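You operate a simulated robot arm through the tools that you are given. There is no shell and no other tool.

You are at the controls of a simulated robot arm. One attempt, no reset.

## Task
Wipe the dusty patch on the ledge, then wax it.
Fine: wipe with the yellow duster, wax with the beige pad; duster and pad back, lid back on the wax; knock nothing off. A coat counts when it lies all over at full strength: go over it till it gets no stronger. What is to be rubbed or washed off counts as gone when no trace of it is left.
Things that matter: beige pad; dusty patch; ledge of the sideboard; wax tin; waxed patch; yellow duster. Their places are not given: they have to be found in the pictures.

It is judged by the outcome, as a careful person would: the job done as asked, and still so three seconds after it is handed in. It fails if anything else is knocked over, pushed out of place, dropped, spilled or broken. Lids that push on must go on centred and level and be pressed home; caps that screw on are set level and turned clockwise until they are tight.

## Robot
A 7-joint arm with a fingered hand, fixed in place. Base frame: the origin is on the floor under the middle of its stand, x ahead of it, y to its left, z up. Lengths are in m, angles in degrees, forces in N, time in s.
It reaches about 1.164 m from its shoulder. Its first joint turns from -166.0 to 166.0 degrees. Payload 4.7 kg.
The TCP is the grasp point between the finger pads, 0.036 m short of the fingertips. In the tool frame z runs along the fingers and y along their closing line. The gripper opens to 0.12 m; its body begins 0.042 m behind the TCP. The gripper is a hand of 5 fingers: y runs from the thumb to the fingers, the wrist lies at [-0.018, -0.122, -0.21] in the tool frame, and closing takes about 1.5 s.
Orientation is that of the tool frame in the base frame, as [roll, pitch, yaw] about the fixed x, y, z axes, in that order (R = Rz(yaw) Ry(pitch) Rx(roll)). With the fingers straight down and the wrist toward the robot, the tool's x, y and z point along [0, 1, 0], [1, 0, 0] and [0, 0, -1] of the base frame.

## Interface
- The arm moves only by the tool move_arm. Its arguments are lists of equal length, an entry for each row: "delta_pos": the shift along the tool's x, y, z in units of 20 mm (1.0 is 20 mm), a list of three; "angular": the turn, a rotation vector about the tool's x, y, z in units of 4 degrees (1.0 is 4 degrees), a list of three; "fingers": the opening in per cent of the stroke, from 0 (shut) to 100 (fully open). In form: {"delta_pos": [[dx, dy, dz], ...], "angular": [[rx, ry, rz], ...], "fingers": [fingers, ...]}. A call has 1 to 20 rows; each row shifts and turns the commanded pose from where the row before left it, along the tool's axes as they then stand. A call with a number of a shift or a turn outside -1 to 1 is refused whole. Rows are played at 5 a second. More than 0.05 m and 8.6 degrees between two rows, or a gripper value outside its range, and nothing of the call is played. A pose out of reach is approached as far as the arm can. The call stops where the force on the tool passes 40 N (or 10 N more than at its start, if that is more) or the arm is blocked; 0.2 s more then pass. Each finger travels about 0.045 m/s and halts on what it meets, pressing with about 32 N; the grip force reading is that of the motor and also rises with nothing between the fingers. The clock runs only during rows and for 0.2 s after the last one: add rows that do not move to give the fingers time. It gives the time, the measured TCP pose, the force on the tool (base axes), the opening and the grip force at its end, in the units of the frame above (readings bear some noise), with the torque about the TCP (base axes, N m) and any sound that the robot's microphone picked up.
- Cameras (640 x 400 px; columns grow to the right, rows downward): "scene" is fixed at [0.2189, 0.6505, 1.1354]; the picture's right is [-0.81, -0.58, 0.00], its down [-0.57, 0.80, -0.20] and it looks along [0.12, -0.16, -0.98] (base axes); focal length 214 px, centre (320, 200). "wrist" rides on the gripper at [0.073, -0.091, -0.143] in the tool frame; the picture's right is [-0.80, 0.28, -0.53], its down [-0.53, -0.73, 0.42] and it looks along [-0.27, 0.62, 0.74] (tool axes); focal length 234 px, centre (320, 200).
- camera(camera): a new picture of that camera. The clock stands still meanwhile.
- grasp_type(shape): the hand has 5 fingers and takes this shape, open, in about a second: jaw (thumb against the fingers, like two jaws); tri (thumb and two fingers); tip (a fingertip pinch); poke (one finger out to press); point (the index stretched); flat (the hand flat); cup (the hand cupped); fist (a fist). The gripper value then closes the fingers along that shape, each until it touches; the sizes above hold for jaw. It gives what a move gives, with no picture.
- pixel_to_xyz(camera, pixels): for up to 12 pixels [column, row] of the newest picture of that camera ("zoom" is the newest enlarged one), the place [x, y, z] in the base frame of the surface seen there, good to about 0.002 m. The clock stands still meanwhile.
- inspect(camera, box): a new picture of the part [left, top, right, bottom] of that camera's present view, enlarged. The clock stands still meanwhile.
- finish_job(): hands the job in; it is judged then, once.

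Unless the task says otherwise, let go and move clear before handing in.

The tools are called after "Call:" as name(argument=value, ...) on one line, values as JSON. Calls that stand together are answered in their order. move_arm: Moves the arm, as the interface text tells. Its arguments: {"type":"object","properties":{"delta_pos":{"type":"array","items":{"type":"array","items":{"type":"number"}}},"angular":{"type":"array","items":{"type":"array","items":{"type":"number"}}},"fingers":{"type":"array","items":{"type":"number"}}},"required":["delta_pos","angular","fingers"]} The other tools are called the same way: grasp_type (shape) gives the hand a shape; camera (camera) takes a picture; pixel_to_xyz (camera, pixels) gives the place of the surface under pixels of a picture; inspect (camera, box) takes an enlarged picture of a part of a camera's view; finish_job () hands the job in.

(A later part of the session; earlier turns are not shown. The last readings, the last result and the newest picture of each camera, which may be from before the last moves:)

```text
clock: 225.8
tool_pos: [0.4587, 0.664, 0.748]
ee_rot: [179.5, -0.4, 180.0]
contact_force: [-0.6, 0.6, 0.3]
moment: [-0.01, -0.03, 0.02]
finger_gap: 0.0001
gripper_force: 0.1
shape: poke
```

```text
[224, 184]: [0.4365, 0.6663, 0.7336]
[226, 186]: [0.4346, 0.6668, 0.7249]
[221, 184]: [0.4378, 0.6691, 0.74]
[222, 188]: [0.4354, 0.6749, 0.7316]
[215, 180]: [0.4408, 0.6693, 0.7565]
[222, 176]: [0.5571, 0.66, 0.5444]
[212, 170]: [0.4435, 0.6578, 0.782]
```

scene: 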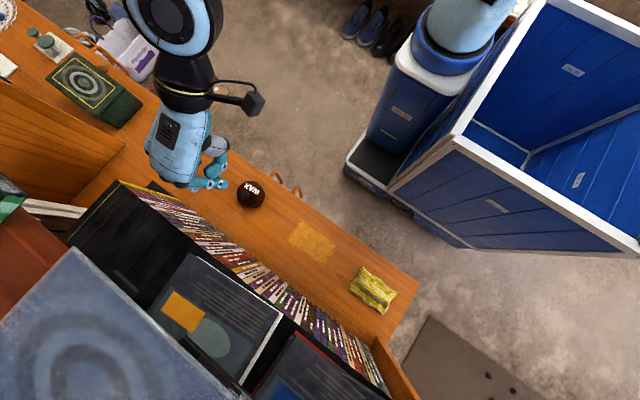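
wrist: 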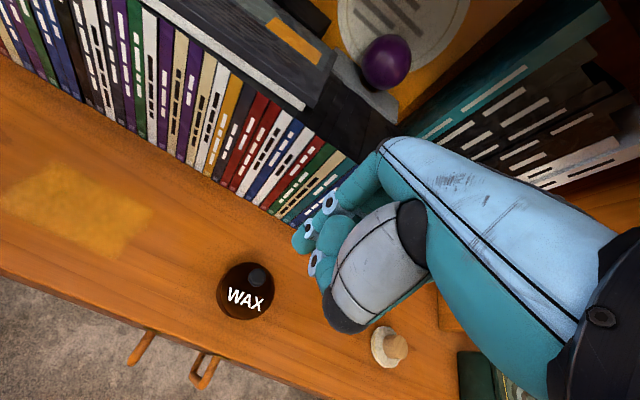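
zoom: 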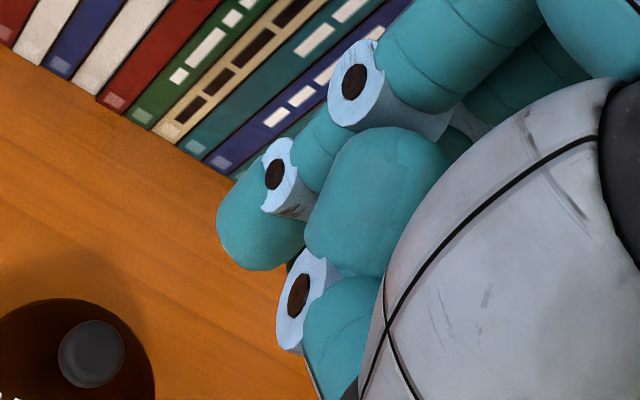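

The index tip is about 15 mm to −x and 5 mm to +y of the TCP, roughly 30 mm below it. I'll bring it over the knob and part-way down.

Call:
move_arm(delta_pos=[[-0.31, -0.33, 0], [0, 0, 1], [0, 0, 1], [0, 0, 1], [0, 0, 1], [0, 0, 0.8], [0, 0, 0]], angular=[[0, 0, 0], [0, 0, 0], [0, 0, 0], [0, 0, 0], [0, 0, 0], [0, 0, 0], [0, 0, 0]], fingers=[0, 0, 0, 0, 0, 0, 0])

Call:
camera(camera="wrist")

Call:
inspect(camera="wrist", box=[250, 190, 370, 310])

Call:
inspect(camera="scene", box=[200, 140, 290, 220])

```text
clock: 227.4
tool_pos: [0.4633, 0.6575, 0.6549]
ee_rot: [179.5, -0.6, 179.9]
contact_force: [0.1, -0.5, -0.4]
moment: [0.02, 0.0, 0.01]
finger_gap: 0.0
gripper_force: 31.6
shape: jaw
```

```text
taken
```

wrist: 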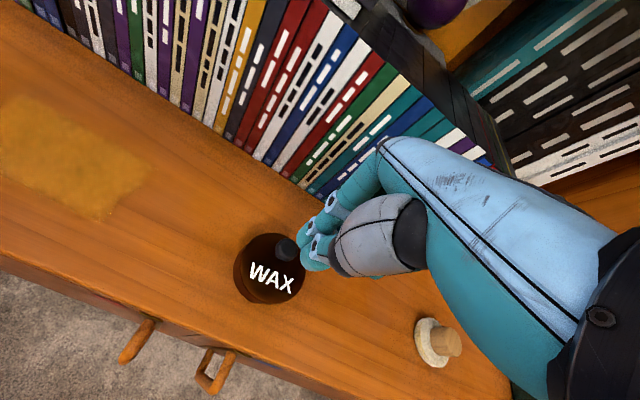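

```text
3.33 times, centred on (310, 250) of wrist
```

zoom: 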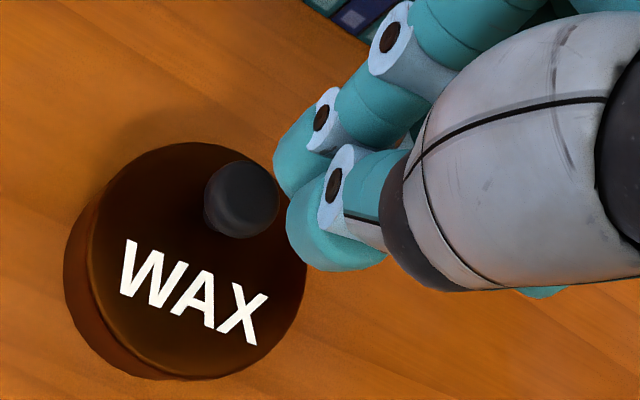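

```text
5.00 times, centred on (245, 180) of scene
```

zoom: 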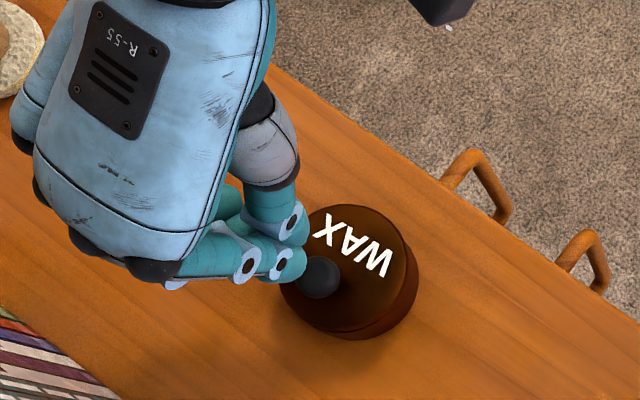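

The hand has switched to a closed jaw (the finger command overrode the poke), giving a closed cluster of fingertips, which can also press. I'll measure where its tips are.

Call:
pixel_to_xyz(camera="wrist", pixels=[[300, 237], [304, 240], [308, 236], [302, 258], [306, 264], [312, 268], [320, 268], [310, 262], [300, 252], [285, 249], [278, 247], [292, 250]])

Call:
camera(camera="scene")

Call:
pixel_to_xyz(camera="scene", pixels=[[241, 193], [240, 190], [241, 185], [244, 195], [245, 197], [235, 195], [230, 192], [248, 197]])

```text
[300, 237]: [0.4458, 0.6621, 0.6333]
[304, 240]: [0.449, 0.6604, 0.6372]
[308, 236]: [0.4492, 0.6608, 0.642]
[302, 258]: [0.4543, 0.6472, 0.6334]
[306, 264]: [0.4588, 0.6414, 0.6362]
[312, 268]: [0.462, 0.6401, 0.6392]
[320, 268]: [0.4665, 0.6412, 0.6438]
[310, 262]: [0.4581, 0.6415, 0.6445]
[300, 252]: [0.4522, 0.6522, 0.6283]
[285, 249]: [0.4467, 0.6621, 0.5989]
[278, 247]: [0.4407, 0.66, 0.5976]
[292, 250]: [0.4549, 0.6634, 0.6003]
```

```text
taken
```

scene: 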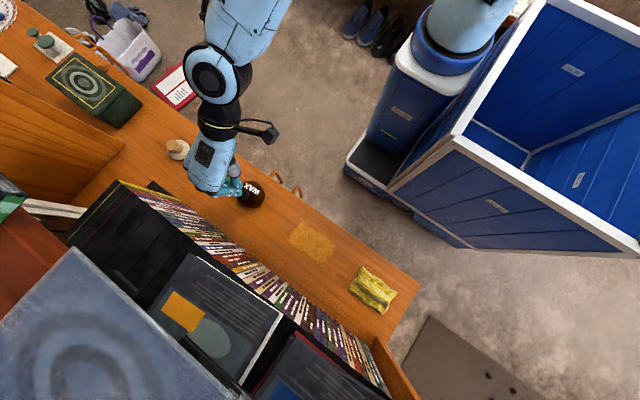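

```text
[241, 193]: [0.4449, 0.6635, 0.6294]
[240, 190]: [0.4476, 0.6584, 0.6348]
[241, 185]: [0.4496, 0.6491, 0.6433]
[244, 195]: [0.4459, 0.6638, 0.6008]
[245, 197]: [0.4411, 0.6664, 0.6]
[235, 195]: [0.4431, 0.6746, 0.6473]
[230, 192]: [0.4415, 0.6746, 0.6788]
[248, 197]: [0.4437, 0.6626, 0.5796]
```

The closed cluster isn't ideal to press with. I'll rise and retake the poke shape, this time commanding the fingers at 100 so the shape is kept.

Call:
move_arm(delta_pos=[[0, 0, -1], [0, 0, -1], [0, 0, -1], [0, 0, 0]], angular=[[0, 0, 0], [0, 0, 0], [0, 0, 0], [0, 0, 0]], fingers=[0, 0, 0, 0])

Call:
grasp_type(shape="poke")

Call:
move_arm(delta_pos=[[0, 0, 0], [0, 0, 0]], angular=[[0, 0, 0], [0, 0, 0]], fingers=[100, 100])

Call:
camera(camera="wrist")

Call:
inspect(camera="scene", box=[180, 120, 290, 220])

```text
clock: 228.4
tool_pos: [0.4639, 0.6571, 0.7138]
ee_rot: [179.5, -0.4, 179.9]
contact_force: [0.4, -0.5, 0.3]
moment: [-0.01, 0.0, 0.01]
finger_gap: 0.0001
gripper_force: 32.0
shape: jaw
```

```text
clock: 229.3
tool_pos: [0.4635, 0.6561, 0.7135]
ee_rot: [179.4, -0.5, 180.0]
contact_force: [0.1, -0.2, 0.5]
moment: [-0.01, -0.02, -0.03]
finger_gap: 0.0001
gripper_force: 0.1
shape: poke
```

```text
clock: 229.9
tool_pos: [0.4637, 0.6562, 0.713]
ee_rot: [179.6, -0.5, -180.0]
contact_force: [-0.6, -0.3, -0.3]
moment: [-0.01, 0.0, -0.04]
finger_gap: 0.0002
gripper_force: 0.1
shape: poke
```

```text
taken
```

wrist: 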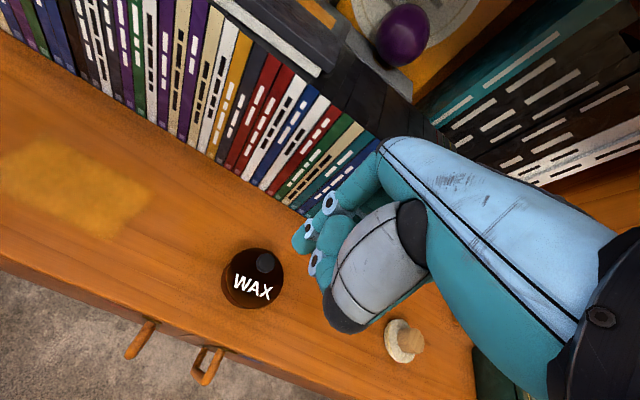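

```text
4.00 times, centred on (235, 170) of scene
```

zoom: 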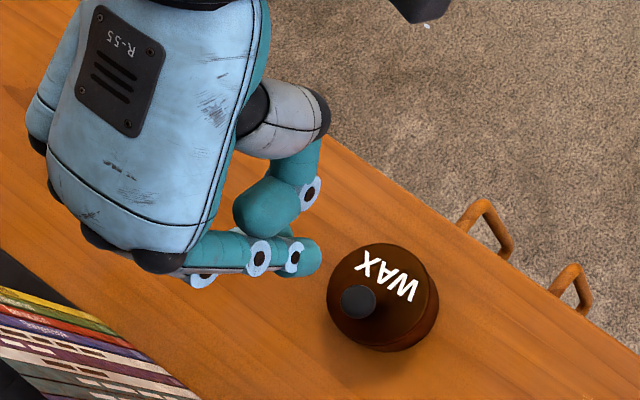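

The poke shape holds now. The index tip should be above (0.449, 0.661), right on the knob; descending to just above it.

Call:
move_arm(delta_pos=[[0, 0, 1], [0, 0, 1], [0, 0, 1], [0, 0, 0.3], [0, 0, 0]], angular=[[0, 0, 0], [0, 0, 0], [0, 0, 0], [0, 0, 0], [0, 0, 0]], fingers=[100, 100, 100, 100, 100])

Call:
camera(camera="wrist")

Call:
inspect(camera="wrist", box=[250, 190, 370, 310])

Call:
inspect(camera="scene", box=[210, 150, 290, 220])

```text
clock: 231.1
tool_pos: [0.4623, 0.6564, 0.6479]
ee_rot: [179.5, -0.5, -180.0]
contact_force: [-0.4, 0.4, -0.5]
moment: [-0.01, 0.01, -0.02]
finger_gap: 0.0001
gripper_force: 0.1
shape: poke
```

```text
taken
```

wrist: 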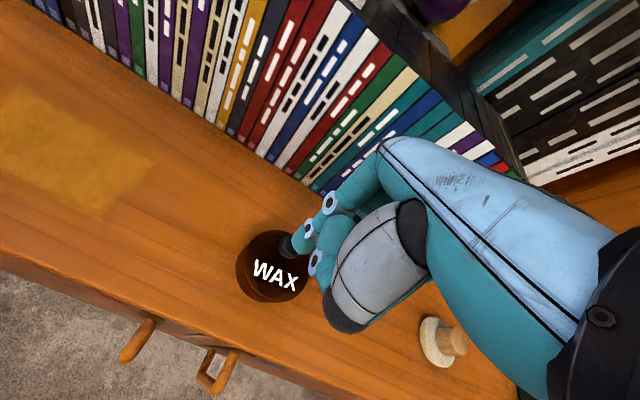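

```text
3.33 times, centred on (310, 250) of wrist
```

zoom: 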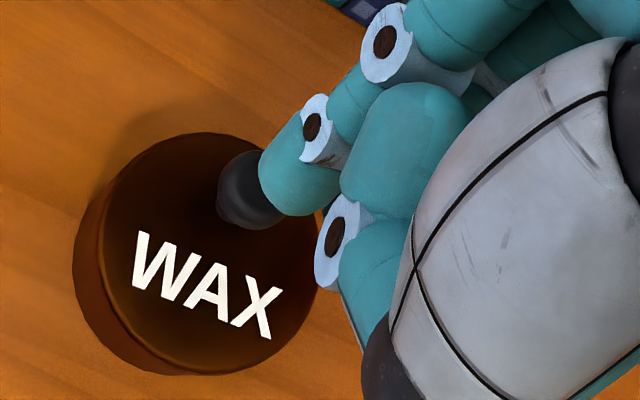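

```text
5.71 times, centred on (250, 185) of scene
```

zoom: 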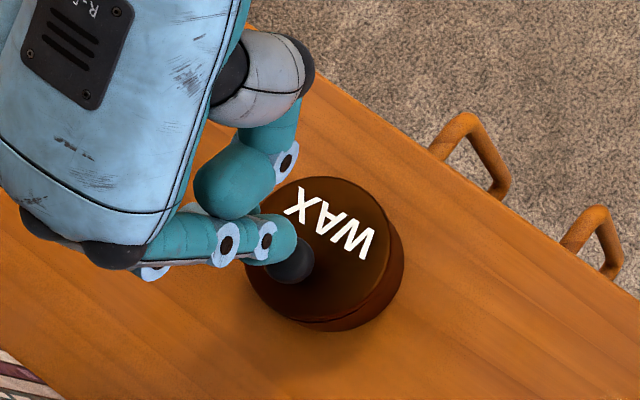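

The tip is right over the knob. Checking its position once more and then descending slowly to contact.

Call:
pixel_to_xyz(camera="wrist", pixels=[[294, 243], [298, 250], [303, 252], [300, 240], [285, 246], [286, 255], [290, 256]])

Call:
move_arm(delta_pos=[[0, 0, 0.2], [0, 0, 0.2], [0, 0, 0]], angular=[[0, 0, 0], [0, 0, 0], [0, 0, 0]], fingers=[100, 100, 100])

```text
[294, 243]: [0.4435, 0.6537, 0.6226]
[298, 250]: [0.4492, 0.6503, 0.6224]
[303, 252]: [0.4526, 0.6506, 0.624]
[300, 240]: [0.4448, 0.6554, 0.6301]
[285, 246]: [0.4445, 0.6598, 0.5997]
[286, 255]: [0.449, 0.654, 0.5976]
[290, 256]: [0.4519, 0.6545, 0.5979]
```

```text
clock: 231.9
tool_pos: [0.4619, 0.6575, 0.6411]
ee_rot: [179.5, -0.5, -180.0]
contact_force: [-0.3, 1.2, -0.4]
moment: [0.0, -0.02, 0.01]
finger_gap: 0.0
gripper_force: 0.0
shape: poke
```

Tip centre ≈ (0.451, 0.659): on the knob, slightly towards the lid's centre, which is what I want. Continuing down.

Call:
move_arm(delta_pos=[[0, 0, 0.2], [0, 0, 0.1], [0, 0, 0.1], [0, 0, 0]], angular=[[0, 0, 0], [0, 0, 0], [0, 0, 0], [0, 0, 0]], fingers=[100, 100, 100, 100])

```text
clock: 232.9
tool_pos: [0.4632, 0.6586, 0.6353]
ee_rot: [179.3, -0.4, -179.9]
contact_force: [-1.3, 0.0, 14.2]
moment: [0.06, 0.17, 0.0]
finger_gap: 0.0001
gripper_force: 0.2
shape: poke
```

Contact with the knob at 14 N. Pressing further in small steps and listening.

Call:
move_arm(delta_pos=[[0, 0, 0.08], [0, 0, 0.08], [0, 0, 0]], angular=[[0, 0, 0], [0, 0, 0], [0, 0, 0]], fingers=[100, 100, 100])

Call:
inspect(camera="scene", box=[228, 170, 278, 210])

Call:
inspect(camera="wrist", box=[230, 210, 330, 310])

```text
clock: 233.7
tool_pos: [0.4648, 0.6614, 0.6348]
ee_rot: [178.9, -0.4, -180.0]
contact_force: [-0.7, -0.6, 7.9]
moment: [0.02, 0.16, 0.02]
finger_gap: 0.0
gripper_force: 0.1
shape: poke
stopped in row 3: the force on the tool passed its limit at 41 N (the readings are from after the stop); the commanded pose is now the measured one
```

```text
10.00 times, centred on (253, 190) of scene
```

zoom: 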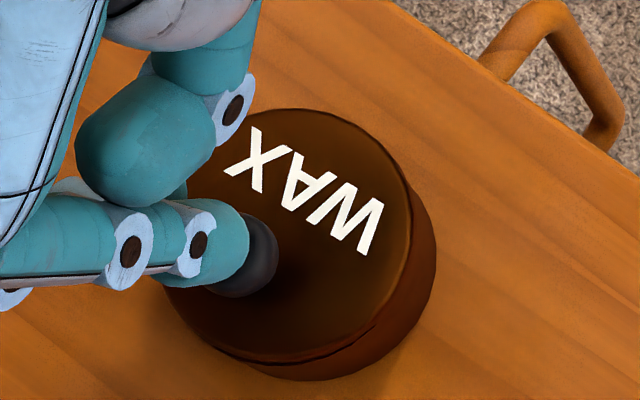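

```text
4.00 times, centred on (280, 260) of wrist
```

zoom: 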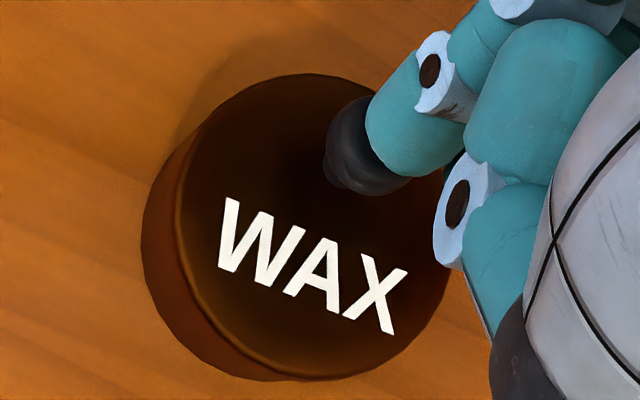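

Pressing gave no snap. Comparing with the first picture, the knob should be at scene-zoom (262,262) but the lid sits about 2 mm too far towards −y, so it isn't centred. I'll rise, go back to the tri shape, regrip the knob and recentre it.

Call:
move_arm(delta_pos=[[0, 0, -0.3], [0, 0, -1], [0, 0, -1], [0, 0, -1], [0, 0, -1], [0, 0, 0]], angular=[[0, 0, 0], [0, 0, 0], [0, 0, 0], [0, 0, 0], [0, 0, 0], [0, 0, 0]], fingers=[100, 100, 100, 100, 100, 100])

Call:
inspect(camera="scene", box=[220, 170, 280, 210])

Call:
grasp_type(shape="tri")

Call:
camera(camera="wrist")

```text
clock: 235.1
tool_pos: [0.4651, 0.6597, 0.7175]
ee_rot: [179.2, -0.4, 179.9]
contact_force: [-0.3, -0.1, -0.2]
moment: [0.01, 0.0, -0.01]
finger_gap: 0.0
gripper_force: 0.0
shape: poke
```

```text
10.00 times, centred on (250, 190) of scene
```

zoom: 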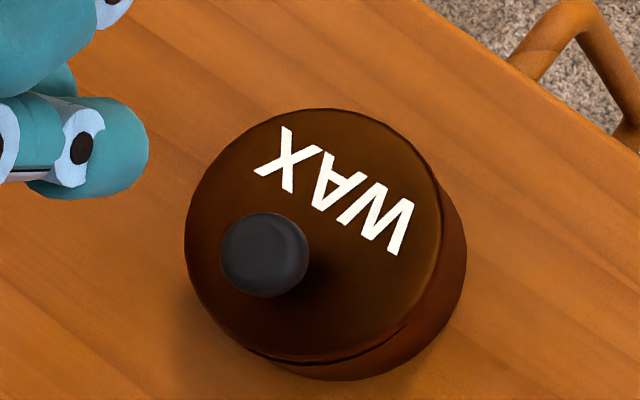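

```text
clock: 236.0
tool_pos: [0.4658, 0.6612, 0.7179]
ee_rot: [179.0, -0.4, -180.0]
contact_force: [-0.9, -0.4, 0.1]
moment: [0.01, 0.0, 0.01]
finger_gap: 0.1198
gripper_force: 0.0
shape: tri
```

```text
taken
```

wrist: 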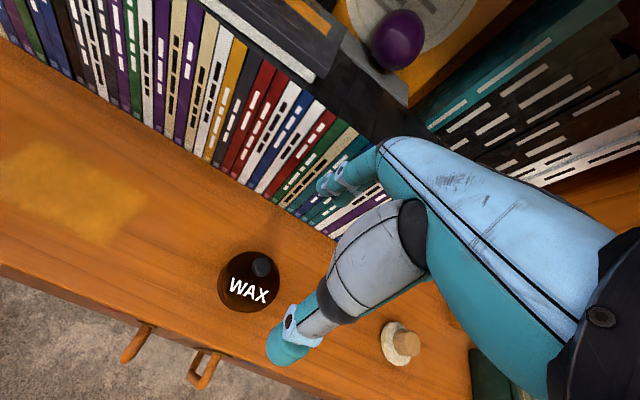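

In the same frame as the first picture, the lid is shifted by about (+1.5,−8) zoom pixels, i.e. about (+1, −2) mm, while the tin hasn't moved. I'll move over the knob, straighten the 1° roll and go down for the grip.

Call:
move_arm(delta_pos=[[0.42, 0.06, 0], [0.42, 0.06, 0], [0, 0, 1], [0, 0, 1], [0, 0, 0], [0, 0, 0]], angular=[[0.25, 0, 0], [0, 0, 0], [0, 0, 0], [0, 0, 0], [0, 0, 0], [0, 0, 0]], fingers=[90, 80, 70, 60, 60, 60])

Call:
camera(camera="wrist")

Call:
inspect(camera="wrist", box=[220, 180, 380, 340])

```text
clock: 237.4
tool_pos: [0.4475, 0.6627, 0.6768]
ee_rot: [-179.8, -0.4, 180.0]
contact_force: [0.5, 0.4, 0.1]
moment: [0.0, -0.04, -0.01]
finger_gap: 0.0723
gripper_force: 0.0
shape: tri
```

```text
taken
```

wrist: 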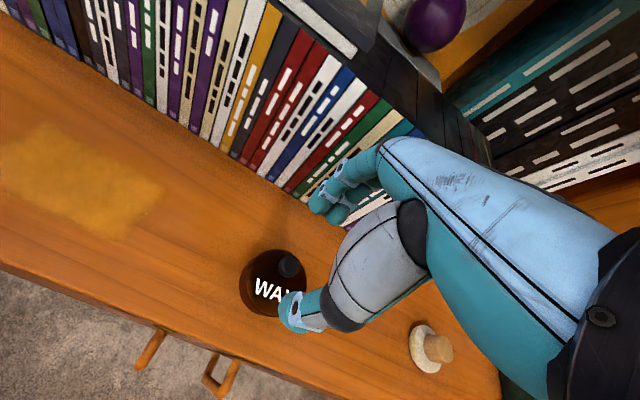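

```text
2.50 times, centred on (300, 260) of wrist
```

zoom: 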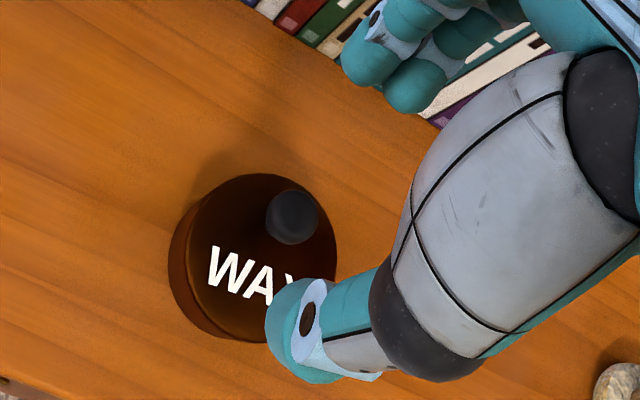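

Knob at wrist (289,266), within about a millimetre of the first good grip alignment. Descending.

Call:
move_arm(delta_pos=[[0, -0.05, 0.9], [0, 0, 1], [0, 0, 0.95], [0, 0, 0]], angular=[[0, 0, 0], [0, 0, 0], [0, 0, 0], [0, 0, 0]], fingers=[60, 60, 60, 60])

Call:
inspect(camera="wrist", box=[220, 160, 380, 320])

```text
clock: 238.4
tool_pos: [0.4485, 0.6618, 0.6239]
ee_rot: [-179.9, -0.3, 180.0]
contact_force: [0.5, -0.3, -0.4]
moment: [0.02, 0.0, -0.02]
finger_gap: 0.0722
gripper_force: 0.0
shape: tri
```

```text
2.50 times, centred on (300, 240) of wrist
```

zoom: 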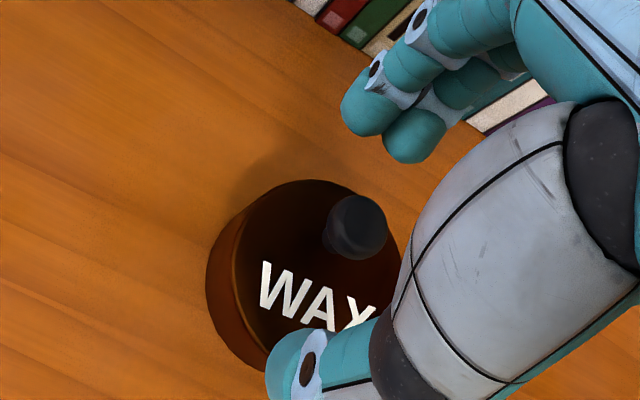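

Lowering 4 mm more and closing gradually.

Call:
move_arm(delta_pos=[[0, 0, 0.2], [0, 0, 0], [0, 0, 0], [0, 0, 0], [0, 0, 0], [0, 0, 0]], angular=[[0, 0, 0], [0, 0, 0], [0, 0, 0], [0, 0, 0], [0, 0, 0], [0, 0, 0]], fingers=[60, 50, 40, 32, 26, 26])

Call:
inspect(camera="wrist", box=[220, 160, 380, 320])

Call:
inspect(camera="scene", box=[220, 170, 280, 210])

```text
clock: 239.8
tool_pos: [0.4482, 0.6615, 0.6185]
ee_rot: [-179.9, -0.4, 179.9]
contact_force: [0.2, -0.3, 0.0]
moment: [-0.02, 0.01, -0.01]
finger_gap: 0.0316
gripper_force: 0.0
shape: tri
```

```text
2.50 times, centred on (300, 240) of wrist
```

zoom: 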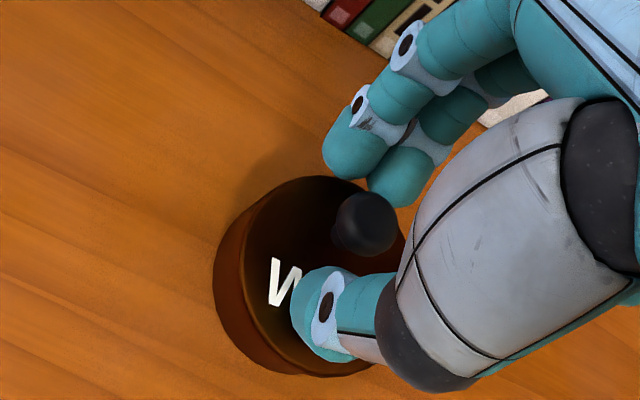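

```text
10.00 times, centred on (250, 190) of scene
```

zoom: 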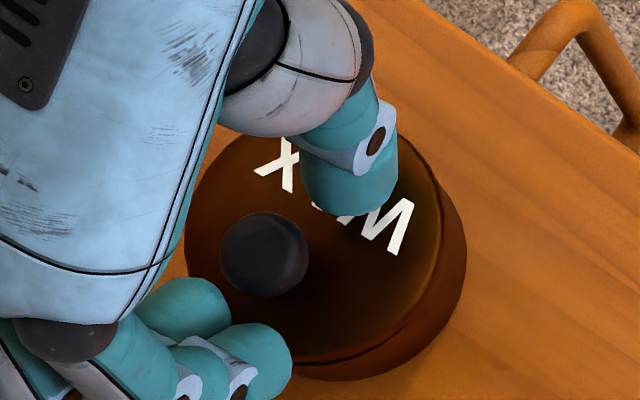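

The lid is gripped best if I set the grip axis where the knob should end up (2 mm further in +y), so closing draws the lid to centre. Nudging and closing fully.

Call:
move_arm(delta_pos=[[0.03, 0.17, 0], [0, 0, 0], [0, 0, 0], [0, 0, 0], [0, 0, 0], [0, 0, 0], [0, 0, 0], [0, 0, 0], [0, 0, 0]], angular=[[0, 0, 0], [0, 0, 0], [0, 0, 0], [0, 0, 0], [0, 0, 0], [0, 0, 0], [0, 0, 0], [0, 0, 0], [0, 0, 0]], fingers=[26, 23, 20, 17, 14, 10, 5, 0, 0])

Call:
inspect(camera="wrist", box=[220, 160, 380, 320])

Call:
inspect(camera="scene", box=[220, 170, 280, 210])

```text
clock: 241.8
tool_pos: [0.4454, 0.6645, 0.6179]
ee_rot: [-179.9, -0.4, 179.9]
contact_force: [0.6, 0.0, -0.9]
moment: [0.03, 0.02, 0.01]
finger_gap: 0.0116
gripper_force: 31.6
shape: tri
heard: snap
```

```text
2.50 times, centred on (300, 240) of wrist
```

zoom: 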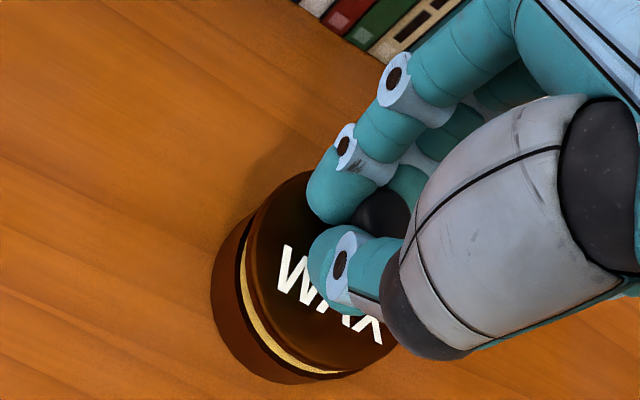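

```text
10.00 times, centred on (250, 190) of scene
```

zoom: 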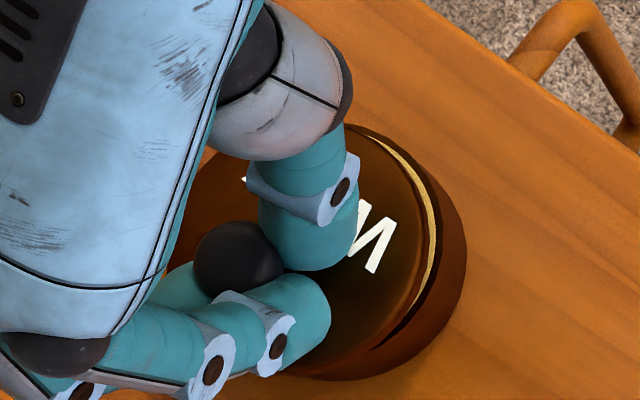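

A snap again as I closed: the lid had latched and has now come loose in my grip. I'll lift it a centimetre and centre it precisely this time.

Call:
move_arm(delta_pos=[[0, 0, -0.25], [0, 0, -0.4], [0, 0, -0.4], [0, 0, 0]], angular=[[0, 0, 0], [0, 0, 0], [0, 0, 0], [0, 0, 0]], fingers=[0, 0, 0, 0])

Call:
camera(camera="wrist")

Call:
inspect(camera="wrist", box=[220, 180, 350, 320])

Call:
inspect(camera="scene", box=[220, 170, 280, 210])

```text
clock: 242.8
tool_pos: [0.4474, 0.665, 0.638]
ee_rot: [-180.0, -0.4, 179.9]
contact_force: [-0.8, -1.3, -0.4]
moment: [-0.01, -0.06, -0.03]
finger_gap: 0.0121
gripper_force: 31.8
shape: tri
```

```text
taken
```

wrist: 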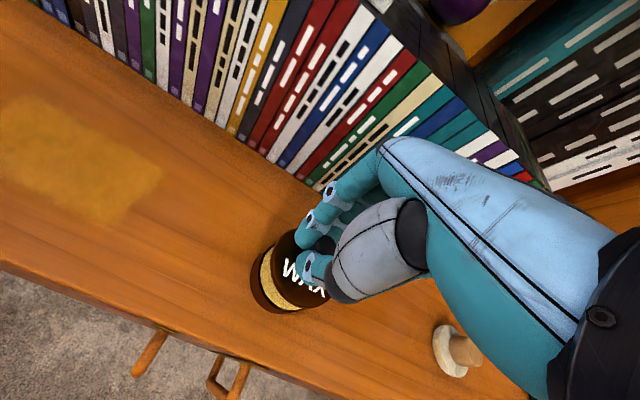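

```text
2.86 times, centred on (285, 250) of wrist
```

zoom: 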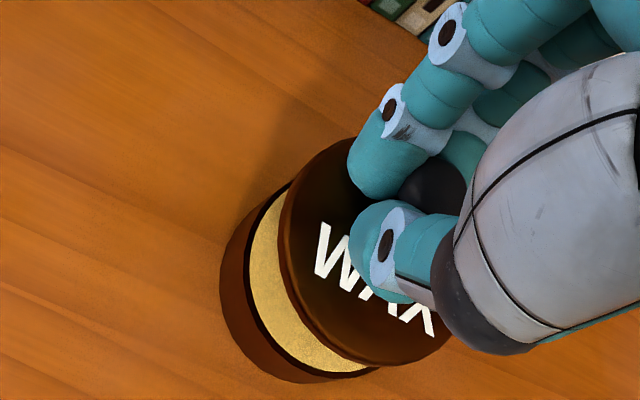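

```text
10.00 times, centred on (250, 190) of scene
```

zoom: 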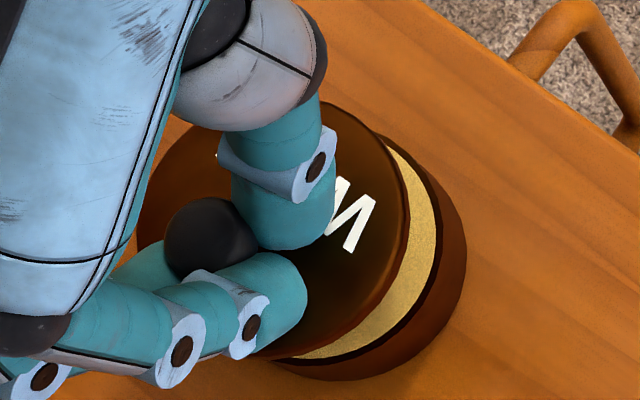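

Measuring the lid's rim from both cameras.

Call:
pixel_to_xyz(camera="zoom", pixels=[[403, 235], [400, 195], [380, 150], [348, 112], [392, 270], [370, 305], [340, 332], [305, 350], [142, 205], [152, 172], [172, 145]])

Call:
pixel_to_xyz(camera="wrist", pixels=[[273.3, 262.2], [273.7, 253.4], [278, 243], [285, 234.5], [274.4, 272.7], [279, 285], [286.6, 296], [296, 303], [307.6, 306], [285, 265], [300, 290]])

```text
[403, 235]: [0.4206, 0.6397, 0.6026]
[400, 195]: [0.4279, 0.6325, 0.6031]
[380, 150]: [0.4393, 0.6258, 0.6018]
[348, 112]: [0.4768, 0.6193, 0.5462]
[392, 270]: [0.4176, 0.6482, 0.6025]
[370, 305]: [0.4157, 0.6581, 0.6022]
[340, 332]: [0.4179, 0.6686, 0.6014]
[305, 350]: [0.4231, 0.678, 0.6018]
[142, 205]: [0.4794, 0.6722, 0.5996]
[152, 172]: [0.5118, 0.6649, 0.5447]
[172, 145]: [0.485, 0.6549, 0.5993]
```

```text
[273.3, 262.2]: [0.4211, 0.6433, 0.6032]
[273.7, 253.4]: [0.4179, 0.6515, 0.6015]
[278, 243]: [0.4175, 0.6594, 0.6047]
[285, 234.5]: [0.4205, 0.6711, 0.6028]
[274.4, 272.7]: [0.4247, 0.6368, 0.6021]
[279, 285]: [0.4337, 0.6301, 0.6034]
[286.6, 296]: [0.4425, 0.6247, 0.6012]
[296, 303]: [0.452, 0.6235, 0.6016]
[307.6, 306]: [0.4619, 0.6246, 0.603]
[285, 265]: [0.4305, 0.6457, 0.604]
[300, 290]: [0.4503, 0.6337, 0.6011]
```

The lid is about 3 mm too far in +y and tilted about 2.8° with its +x side low. I'll level it, shift it, and lower to just above the tin.

Call:
move_arm(delta_pos=[[0, 0, 0], [0.12, -0.16, 0], [0, 0, 0.5], [0, 0, 0.3], [0, 0, 0]], angular=[[0, -0.68, 0], [0, 0, 0], [0, 0, 0], [0, 0, 0], [0, 0, 0]], fingers=[0, 0, 0, 0, 0])

Call:
camera(camera="wrist")

Call:
inspect(camera="wrist", box=[220, 180, 350, 320])

Call:
inspect(camera="scene", box=[220, 170, 280, 210])

```text
clock: 244.0
tool_pos: [0.4442, 0.6602, 0.625]
ee_rot: [-179.9, 2.2, 180.0]
contact_force: [0.1, -0.2, 1.0]
moment: [-0.01, -0.04, 0.01]
finger_gap: 0.0116
gripper_force: 32.0
shape: tri
```

```text
taken
```

wrist: 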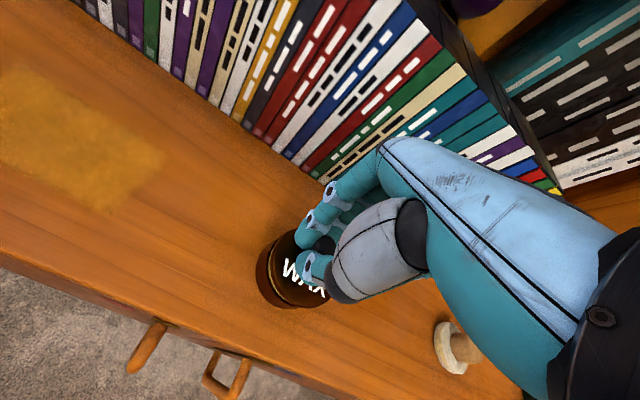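

```text
2.86 times, centred on (285, 250) of wrist
```

zoom: 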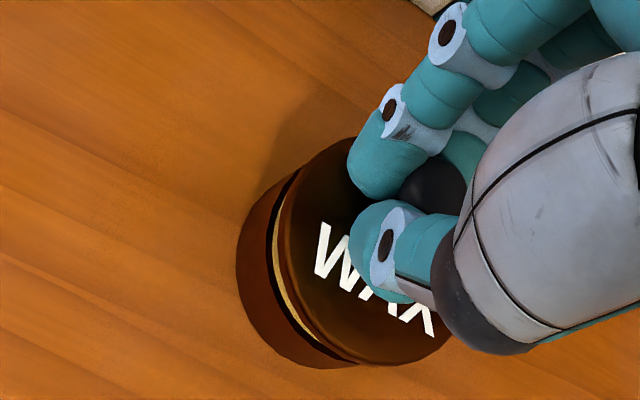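

```text
10.00 times, centred on (250, 190) of scene
```

zoom: 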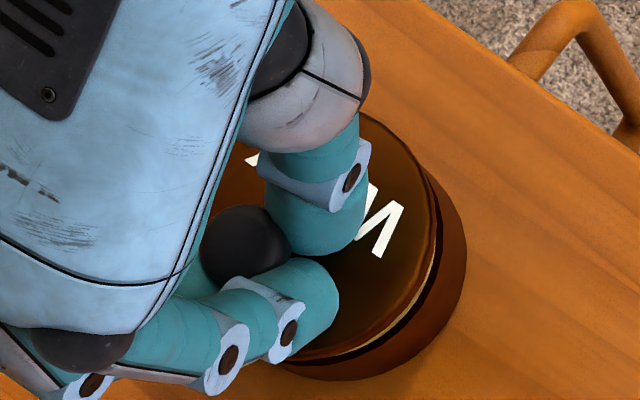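

Call:
pixel_to_xyz(camera="zoom", pixels=[[432, 222], [427, 190], [412, 158], [390, 130], [425, 258], [405, 296], [375, 328], [340, 348], [312, 357], [215, 185]])

Call:
pixel_to_xyz(camera="wrist", pixels=[[272, 262], [273, 253.4], [278, 243], [285, 235], [273, 272.7], [278, 284], [286, 295.5], [296, 302.5], [307.6, 306], [285, 265], [300, 290]])

```text
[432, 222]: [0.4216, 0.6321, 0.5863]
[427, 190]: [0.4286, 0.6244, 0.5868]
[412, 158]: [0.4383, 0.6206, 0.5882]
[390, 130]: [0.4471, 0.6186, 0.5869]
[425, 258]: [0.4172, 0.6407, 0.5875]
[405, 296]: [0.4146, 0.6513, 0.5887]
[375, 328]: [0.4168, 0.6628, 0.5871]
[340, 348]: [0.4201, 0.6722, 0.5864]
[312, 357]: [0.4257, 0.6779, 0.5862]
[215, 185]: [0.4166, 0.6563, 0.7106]
```

```text
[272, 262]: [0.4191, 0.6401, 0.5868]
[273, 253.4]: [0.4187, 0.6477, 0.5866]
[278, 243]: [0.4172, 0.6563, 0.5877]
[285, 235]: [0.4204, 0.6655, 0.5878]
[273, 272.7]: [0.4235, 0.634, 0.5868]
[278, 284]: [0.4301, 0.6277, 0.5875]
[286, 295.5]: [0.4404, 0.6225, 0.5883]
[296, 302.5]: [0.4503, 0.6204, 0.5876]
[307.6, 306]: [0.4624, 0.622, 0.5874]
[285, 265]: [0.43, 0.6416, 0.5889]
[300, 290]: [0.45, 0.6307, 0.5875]
```

The lid is level now, within about 1.5 mm of centre. A small correction, then lowering to light contact and comparing with the original seated outline (right edge 440, bottom 362 in the zoom).

Call:
move_arm(delta_pos=[[-0.06, 0.03, 0], [0, 0, 0.25], [0, 0, 0.12], [0, 0, 0]], angular=[[0, 0, 0], [0, 0, 0], [0, 0, 0], [0, 0, 0]], fingers=[0, 0, 0, 0])

Call:
inspect(camera="scene", box=[220, 170, 280, 210])

Call:
inspect(camera="wrist", box=[220, 180, 350, 320])

```text
clock: 245.0
tool_pos: [0.4465, 0.6609, 0.617]
ee_rot: [-179.9, 2.3, -180.0]
contact_force: [0.0, -0.4, -0.1]
moment: [0.01, 0.01, 0.04]
finger_gap: 0.0119
gripper_force: 31.5
shape: tri
```

```text
10.00 times, centred on (250, 190) of scene
```

zoom: 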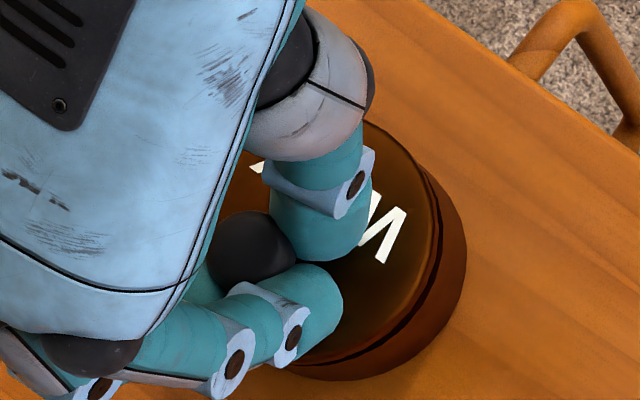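

```text
2.86 times, centred on (285, 250) of wrist
```

zoom: 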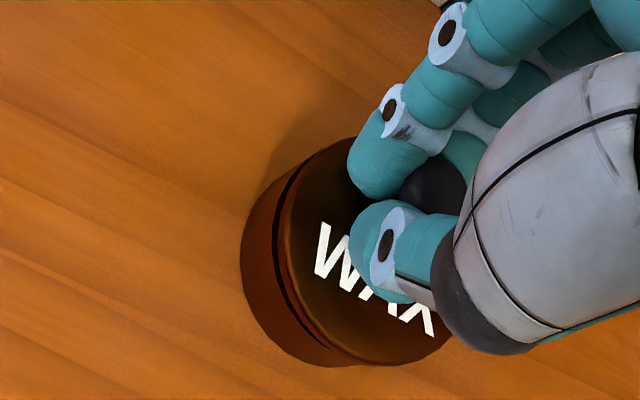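

Call:
pixel_to_xyz(camera="zoom", pixels=[[255, 180], [262, 150]])

Call:
inspect(camera="scene", box=[220, 170, 280, 210])

Call:
pixel_to_xyz(camera="zoom", pixels=[[437, 232], [434, 200], [422, 170], [400, 142], [430, 268], [410, 302], [380, 330], [350, 349], [325, 358]])

Call:
camera(camera="wrist")

Call:
pixel_to_xyz(camera="wrist", pixels=[[275, 262], [275.5, 253.4], [279.5, 243], [286, 235.5], [275.5, 272.7], [280, 284], [287, 295.5], [296, 302.5], [307.6, 306], [285, 265], [300, 290]])

```text
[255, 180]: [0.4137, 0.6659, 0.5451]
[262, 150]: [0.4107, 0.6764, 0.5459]
```

```text
10.00 times, centred on (250, 190) of scene
```

zoom: 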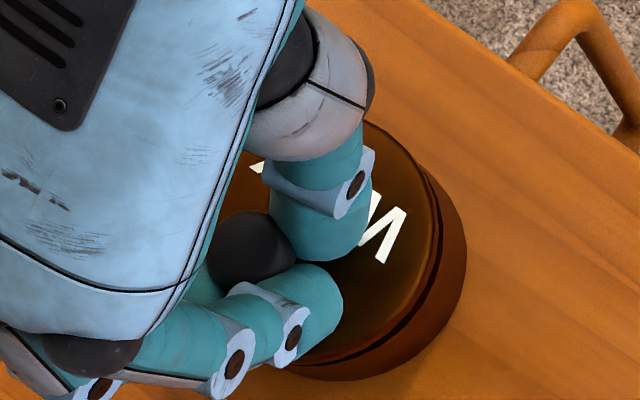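

```text
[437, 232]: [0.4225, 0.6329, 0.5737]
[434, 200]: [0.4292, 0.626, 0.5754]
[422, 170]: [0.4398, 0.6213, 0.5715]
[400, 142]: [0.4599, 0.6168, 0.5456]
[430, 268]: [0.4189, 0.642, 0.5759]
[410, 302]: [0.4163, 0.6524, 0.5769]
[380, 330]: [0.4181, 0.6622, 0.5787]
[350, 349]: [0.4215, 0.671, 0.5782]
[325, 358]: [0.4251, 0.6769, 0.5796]
```

```text
taken
```

wrist: 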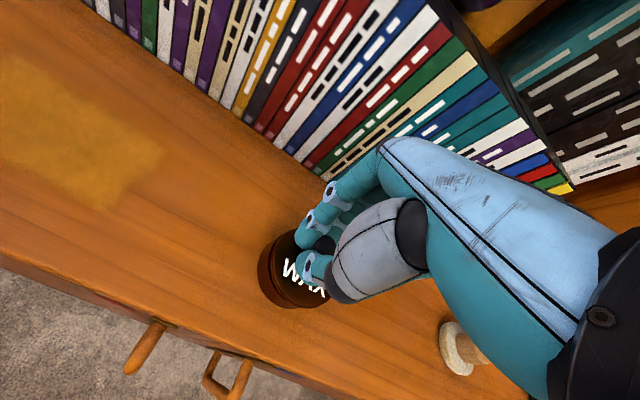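

```text
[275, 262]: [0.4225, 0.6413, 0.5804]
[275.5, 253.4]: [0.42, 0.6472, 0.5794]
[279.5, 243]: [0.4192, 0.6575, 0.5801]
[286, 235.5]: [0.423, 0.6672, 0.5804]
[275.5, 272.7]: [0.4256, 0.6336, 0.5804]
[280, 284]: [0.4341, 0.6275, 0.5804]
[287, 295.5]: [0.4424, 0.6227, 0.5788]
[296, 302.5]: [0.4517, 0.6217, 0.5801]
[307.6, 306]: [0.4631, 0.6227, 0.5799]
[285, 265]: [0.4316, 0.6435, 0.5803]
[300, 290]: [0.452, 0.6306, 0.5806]
```

The lid's rim now measures centred at (0.4505, 0.654) and level at z 0.580; the tin centre is (0.4497, 0.6538). Lowering the last 2–3 mm and pressing.

Call:
move_arm(delta_pos=[[0.02, 0, 0.1], [0, 0, 0.08], [0, 0, 0.06], [0, 0, 0]], angular=[[0, 0, 0], [0, 0, 0], [0, 0, 0], [0, 0, 0]], fingers=[0, 0, 0, 0])

Call:
inspect(camera="scene", box=[220, 170, 280, 210])

Call:
inspect(camera="wrist", box=[220, 180, 350, 320])

```text
clock: 246.0
tool_pos: [0.4469, 0.6613, 0.6136]
ee_rot: [180.0, 2.4, 180.0]
contact_force: [-1.4, -2.5, 15.6]
moment: [-0.35, 0.16, 0.0]
finger_gap: 0.0121
gripper_force: 31.8
shape: tri
```

```text
10.00 times, centred on (250, 190) of scene
```

zoom: 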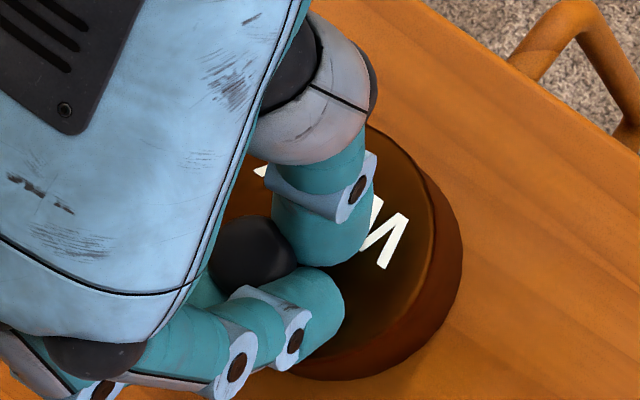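

```text
2.86 times, centred on (285, 250) of wrist
```

zoom: 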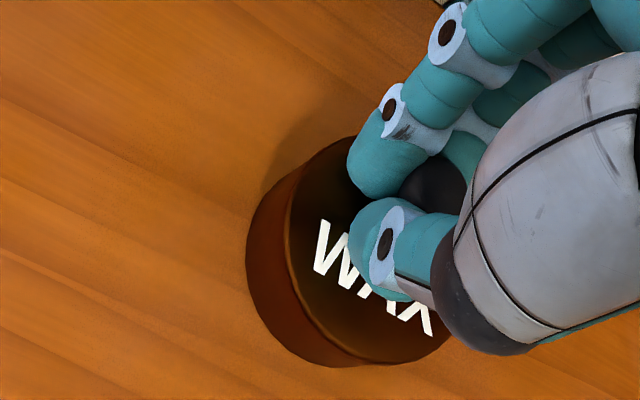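

The lid sits flush with no gap visible. Pressing it home.

Call:
move_arm(delta_pos=[[0, 0, 0.06], [0, 0, 0.04], [0, 0, 0]], angular=[[0, 0, 0], [0, 0, 0], [0, 0, 0]], fingers=[0, 0, 0])

Call:
inspect(camera="scene", box=[220, 170, 280, 210])

```text
clock: 246.9
tool_pos: [0.4477, 0.663, 0.6127]
ee_rot: [179.8, 2.4, 180.0]
contact_force: [-0.6, -0.9, 7.8]
moment: [-0.18, 0.08, 0.01]
finger_gap: 0.0124
gripper_force: 31.7
shape: tri
stopped in row 3: the force on the tool passed its limit at 40 N (the readings are from after the stop); the commanded pose is now the measured one
```

```text
10.00 times, centred on (250, 190) of scene
```

zoom: 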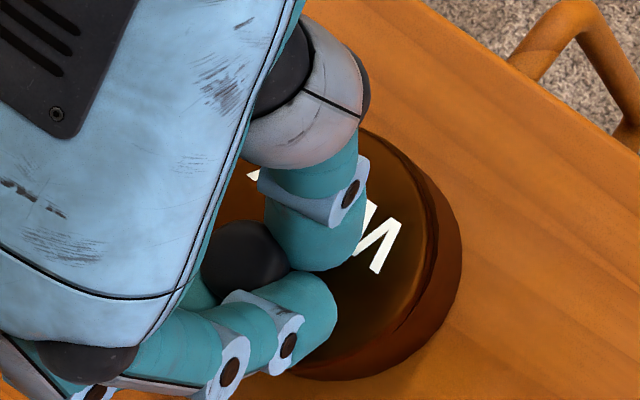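

No snap, and the lid slid about 2 mm on the tin as I pressed, so it's resting on top but not aligned. I'll measure where it is now relative to the tin.

Call:
pixel_to_xyz(camera="zoom", pixels=[[434, 240], [431, 210], [420, 178], [398, 148], [425, 280], [403, 315], [375, 340], [345, 360], [458, 250], [445, 310], [400, 360]])

Call:
camera(camera="wrist")

Call:
inspect(camera="wrist", box=[220, 180, 350, 320])

```text
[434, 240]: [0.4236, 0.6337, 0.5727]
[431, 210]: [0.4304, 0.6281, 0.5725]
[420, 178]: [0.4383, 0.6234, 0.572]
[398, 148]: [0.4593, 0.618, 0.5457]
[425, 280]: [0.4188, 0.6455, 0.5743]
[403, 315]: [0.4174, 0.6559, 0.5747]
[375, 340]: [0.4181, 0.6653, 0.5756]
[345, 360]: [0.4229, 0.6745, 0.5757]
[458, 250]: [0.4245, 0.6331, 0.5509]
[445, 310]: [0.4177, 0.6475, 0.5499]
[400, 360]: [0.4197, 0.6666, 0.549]
```

```text
taken
```

wrist: 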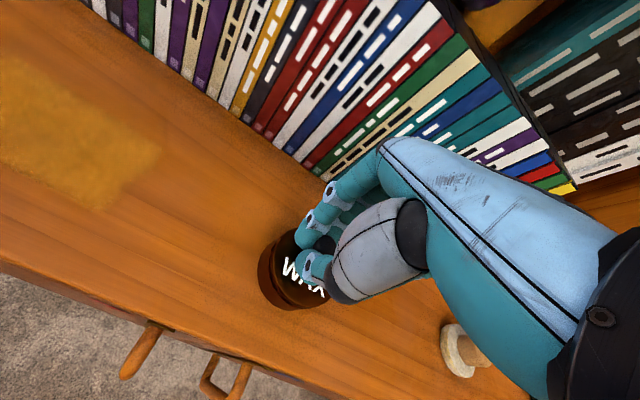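

```text
2.86 times, centred on (285, 250) of wrist
```

zoom: 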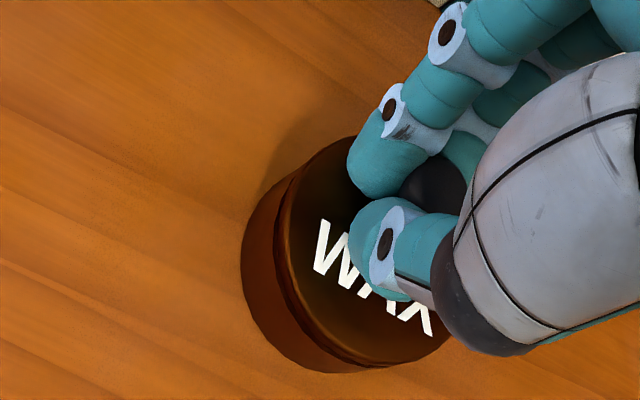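

I'll release it cleanly this time: loosen slightly, raise the hand 8 mm so the tips clear the lid, then open.

Call:
move_arm(delta_pos=[[0, 0, -0.05], [0, 0, 0], [0, 0, -0.15], [0, 0, -0.25], [0, 0, -0.3], [0, 0, -0.4], [0, 0, -0.5], [0, 0, -1], [0, 0, -1], [0, 0, -1], [0, 0, 0]], angular=[[0, 0, 0], [0, 0, 0], [0, 0, 0], [0, 0, 0], [0, 0, 0], [0, 0, 0], [0, 0, 0], [0, 0, 0], [0, 0.6, 0], [0, 0, 0], [0, 0, 0]], fingers=[13, 17, 20, 24, 30, 40, 50, 60, 60, 60, 60])

Call:
inspect(camera="scene", box=[220, 170, 280, 210])

Call:
camera(camera="wrist")

```text
clock: 249.3
tool_pos: [0.4413, 0.6604, 0.7043]
ee_rot: [179.9, 0.0, -180.0]
contact_force: [-0.5, -0.5, -0.6]
moment: [0.01, -0.02, -0.03]
finger_gap: 0.0713
gripper_force: 0.0
shape: tri
heard: snap
```

```text
10.00 times, centred on (250, 190) of scene
```

zoom: 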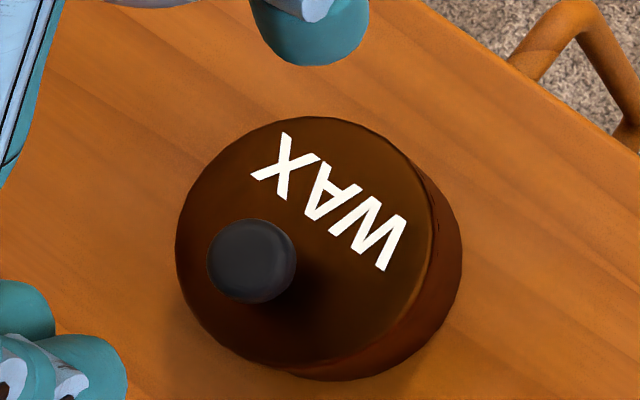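

```text
taken
```

wrist: 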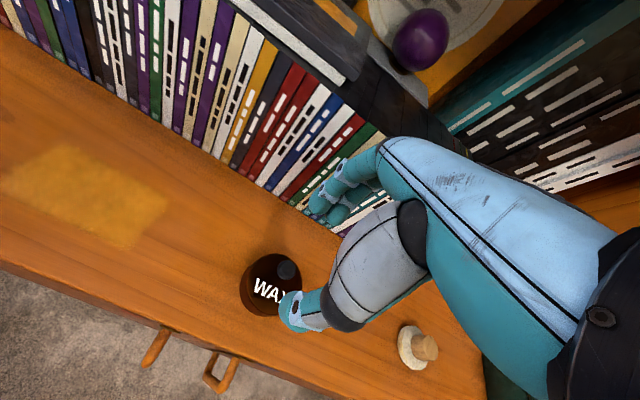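

A snap again right as I let go cleanly: the lid latched on release. In the zoom it now sits at left 176/right 434 against the tin's right edge 462, within a millimetre of centred. I'll look closely for any gap.

Call:
inspect(camera="scene", box=[234, 188, 266, 210])

Call:
inspect(camera="scene", box=[236, 178, 268, 198])

Call:
inspect(camera="wrist", box=[225, 240, 325, 325])

```text
16.00 times, centred on (250, 199) of scene
```

zoom: 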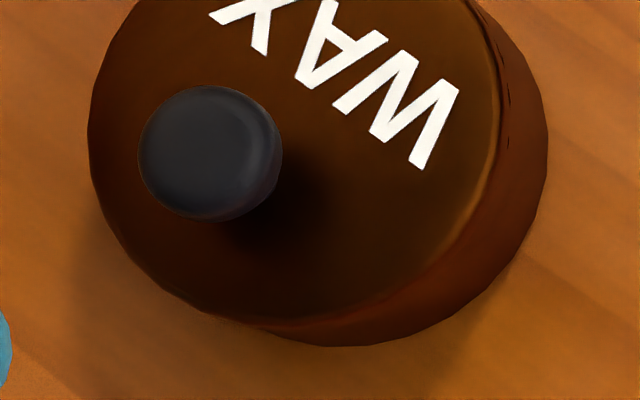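

```text
16.00 times, centred on (252, 188) of scene
```

zoom: 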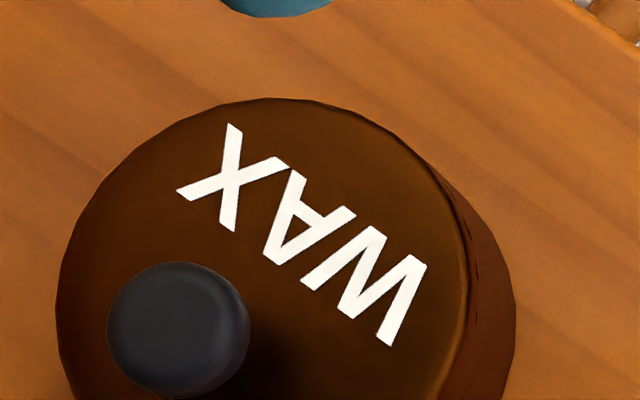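

```text
4.71 times, centred on (275, 282) of wrist
```

zoom: 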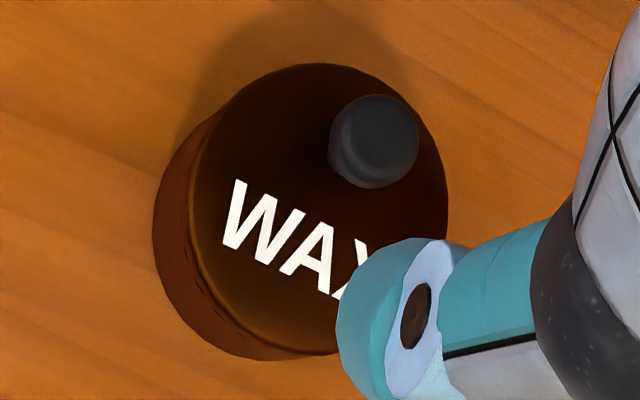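

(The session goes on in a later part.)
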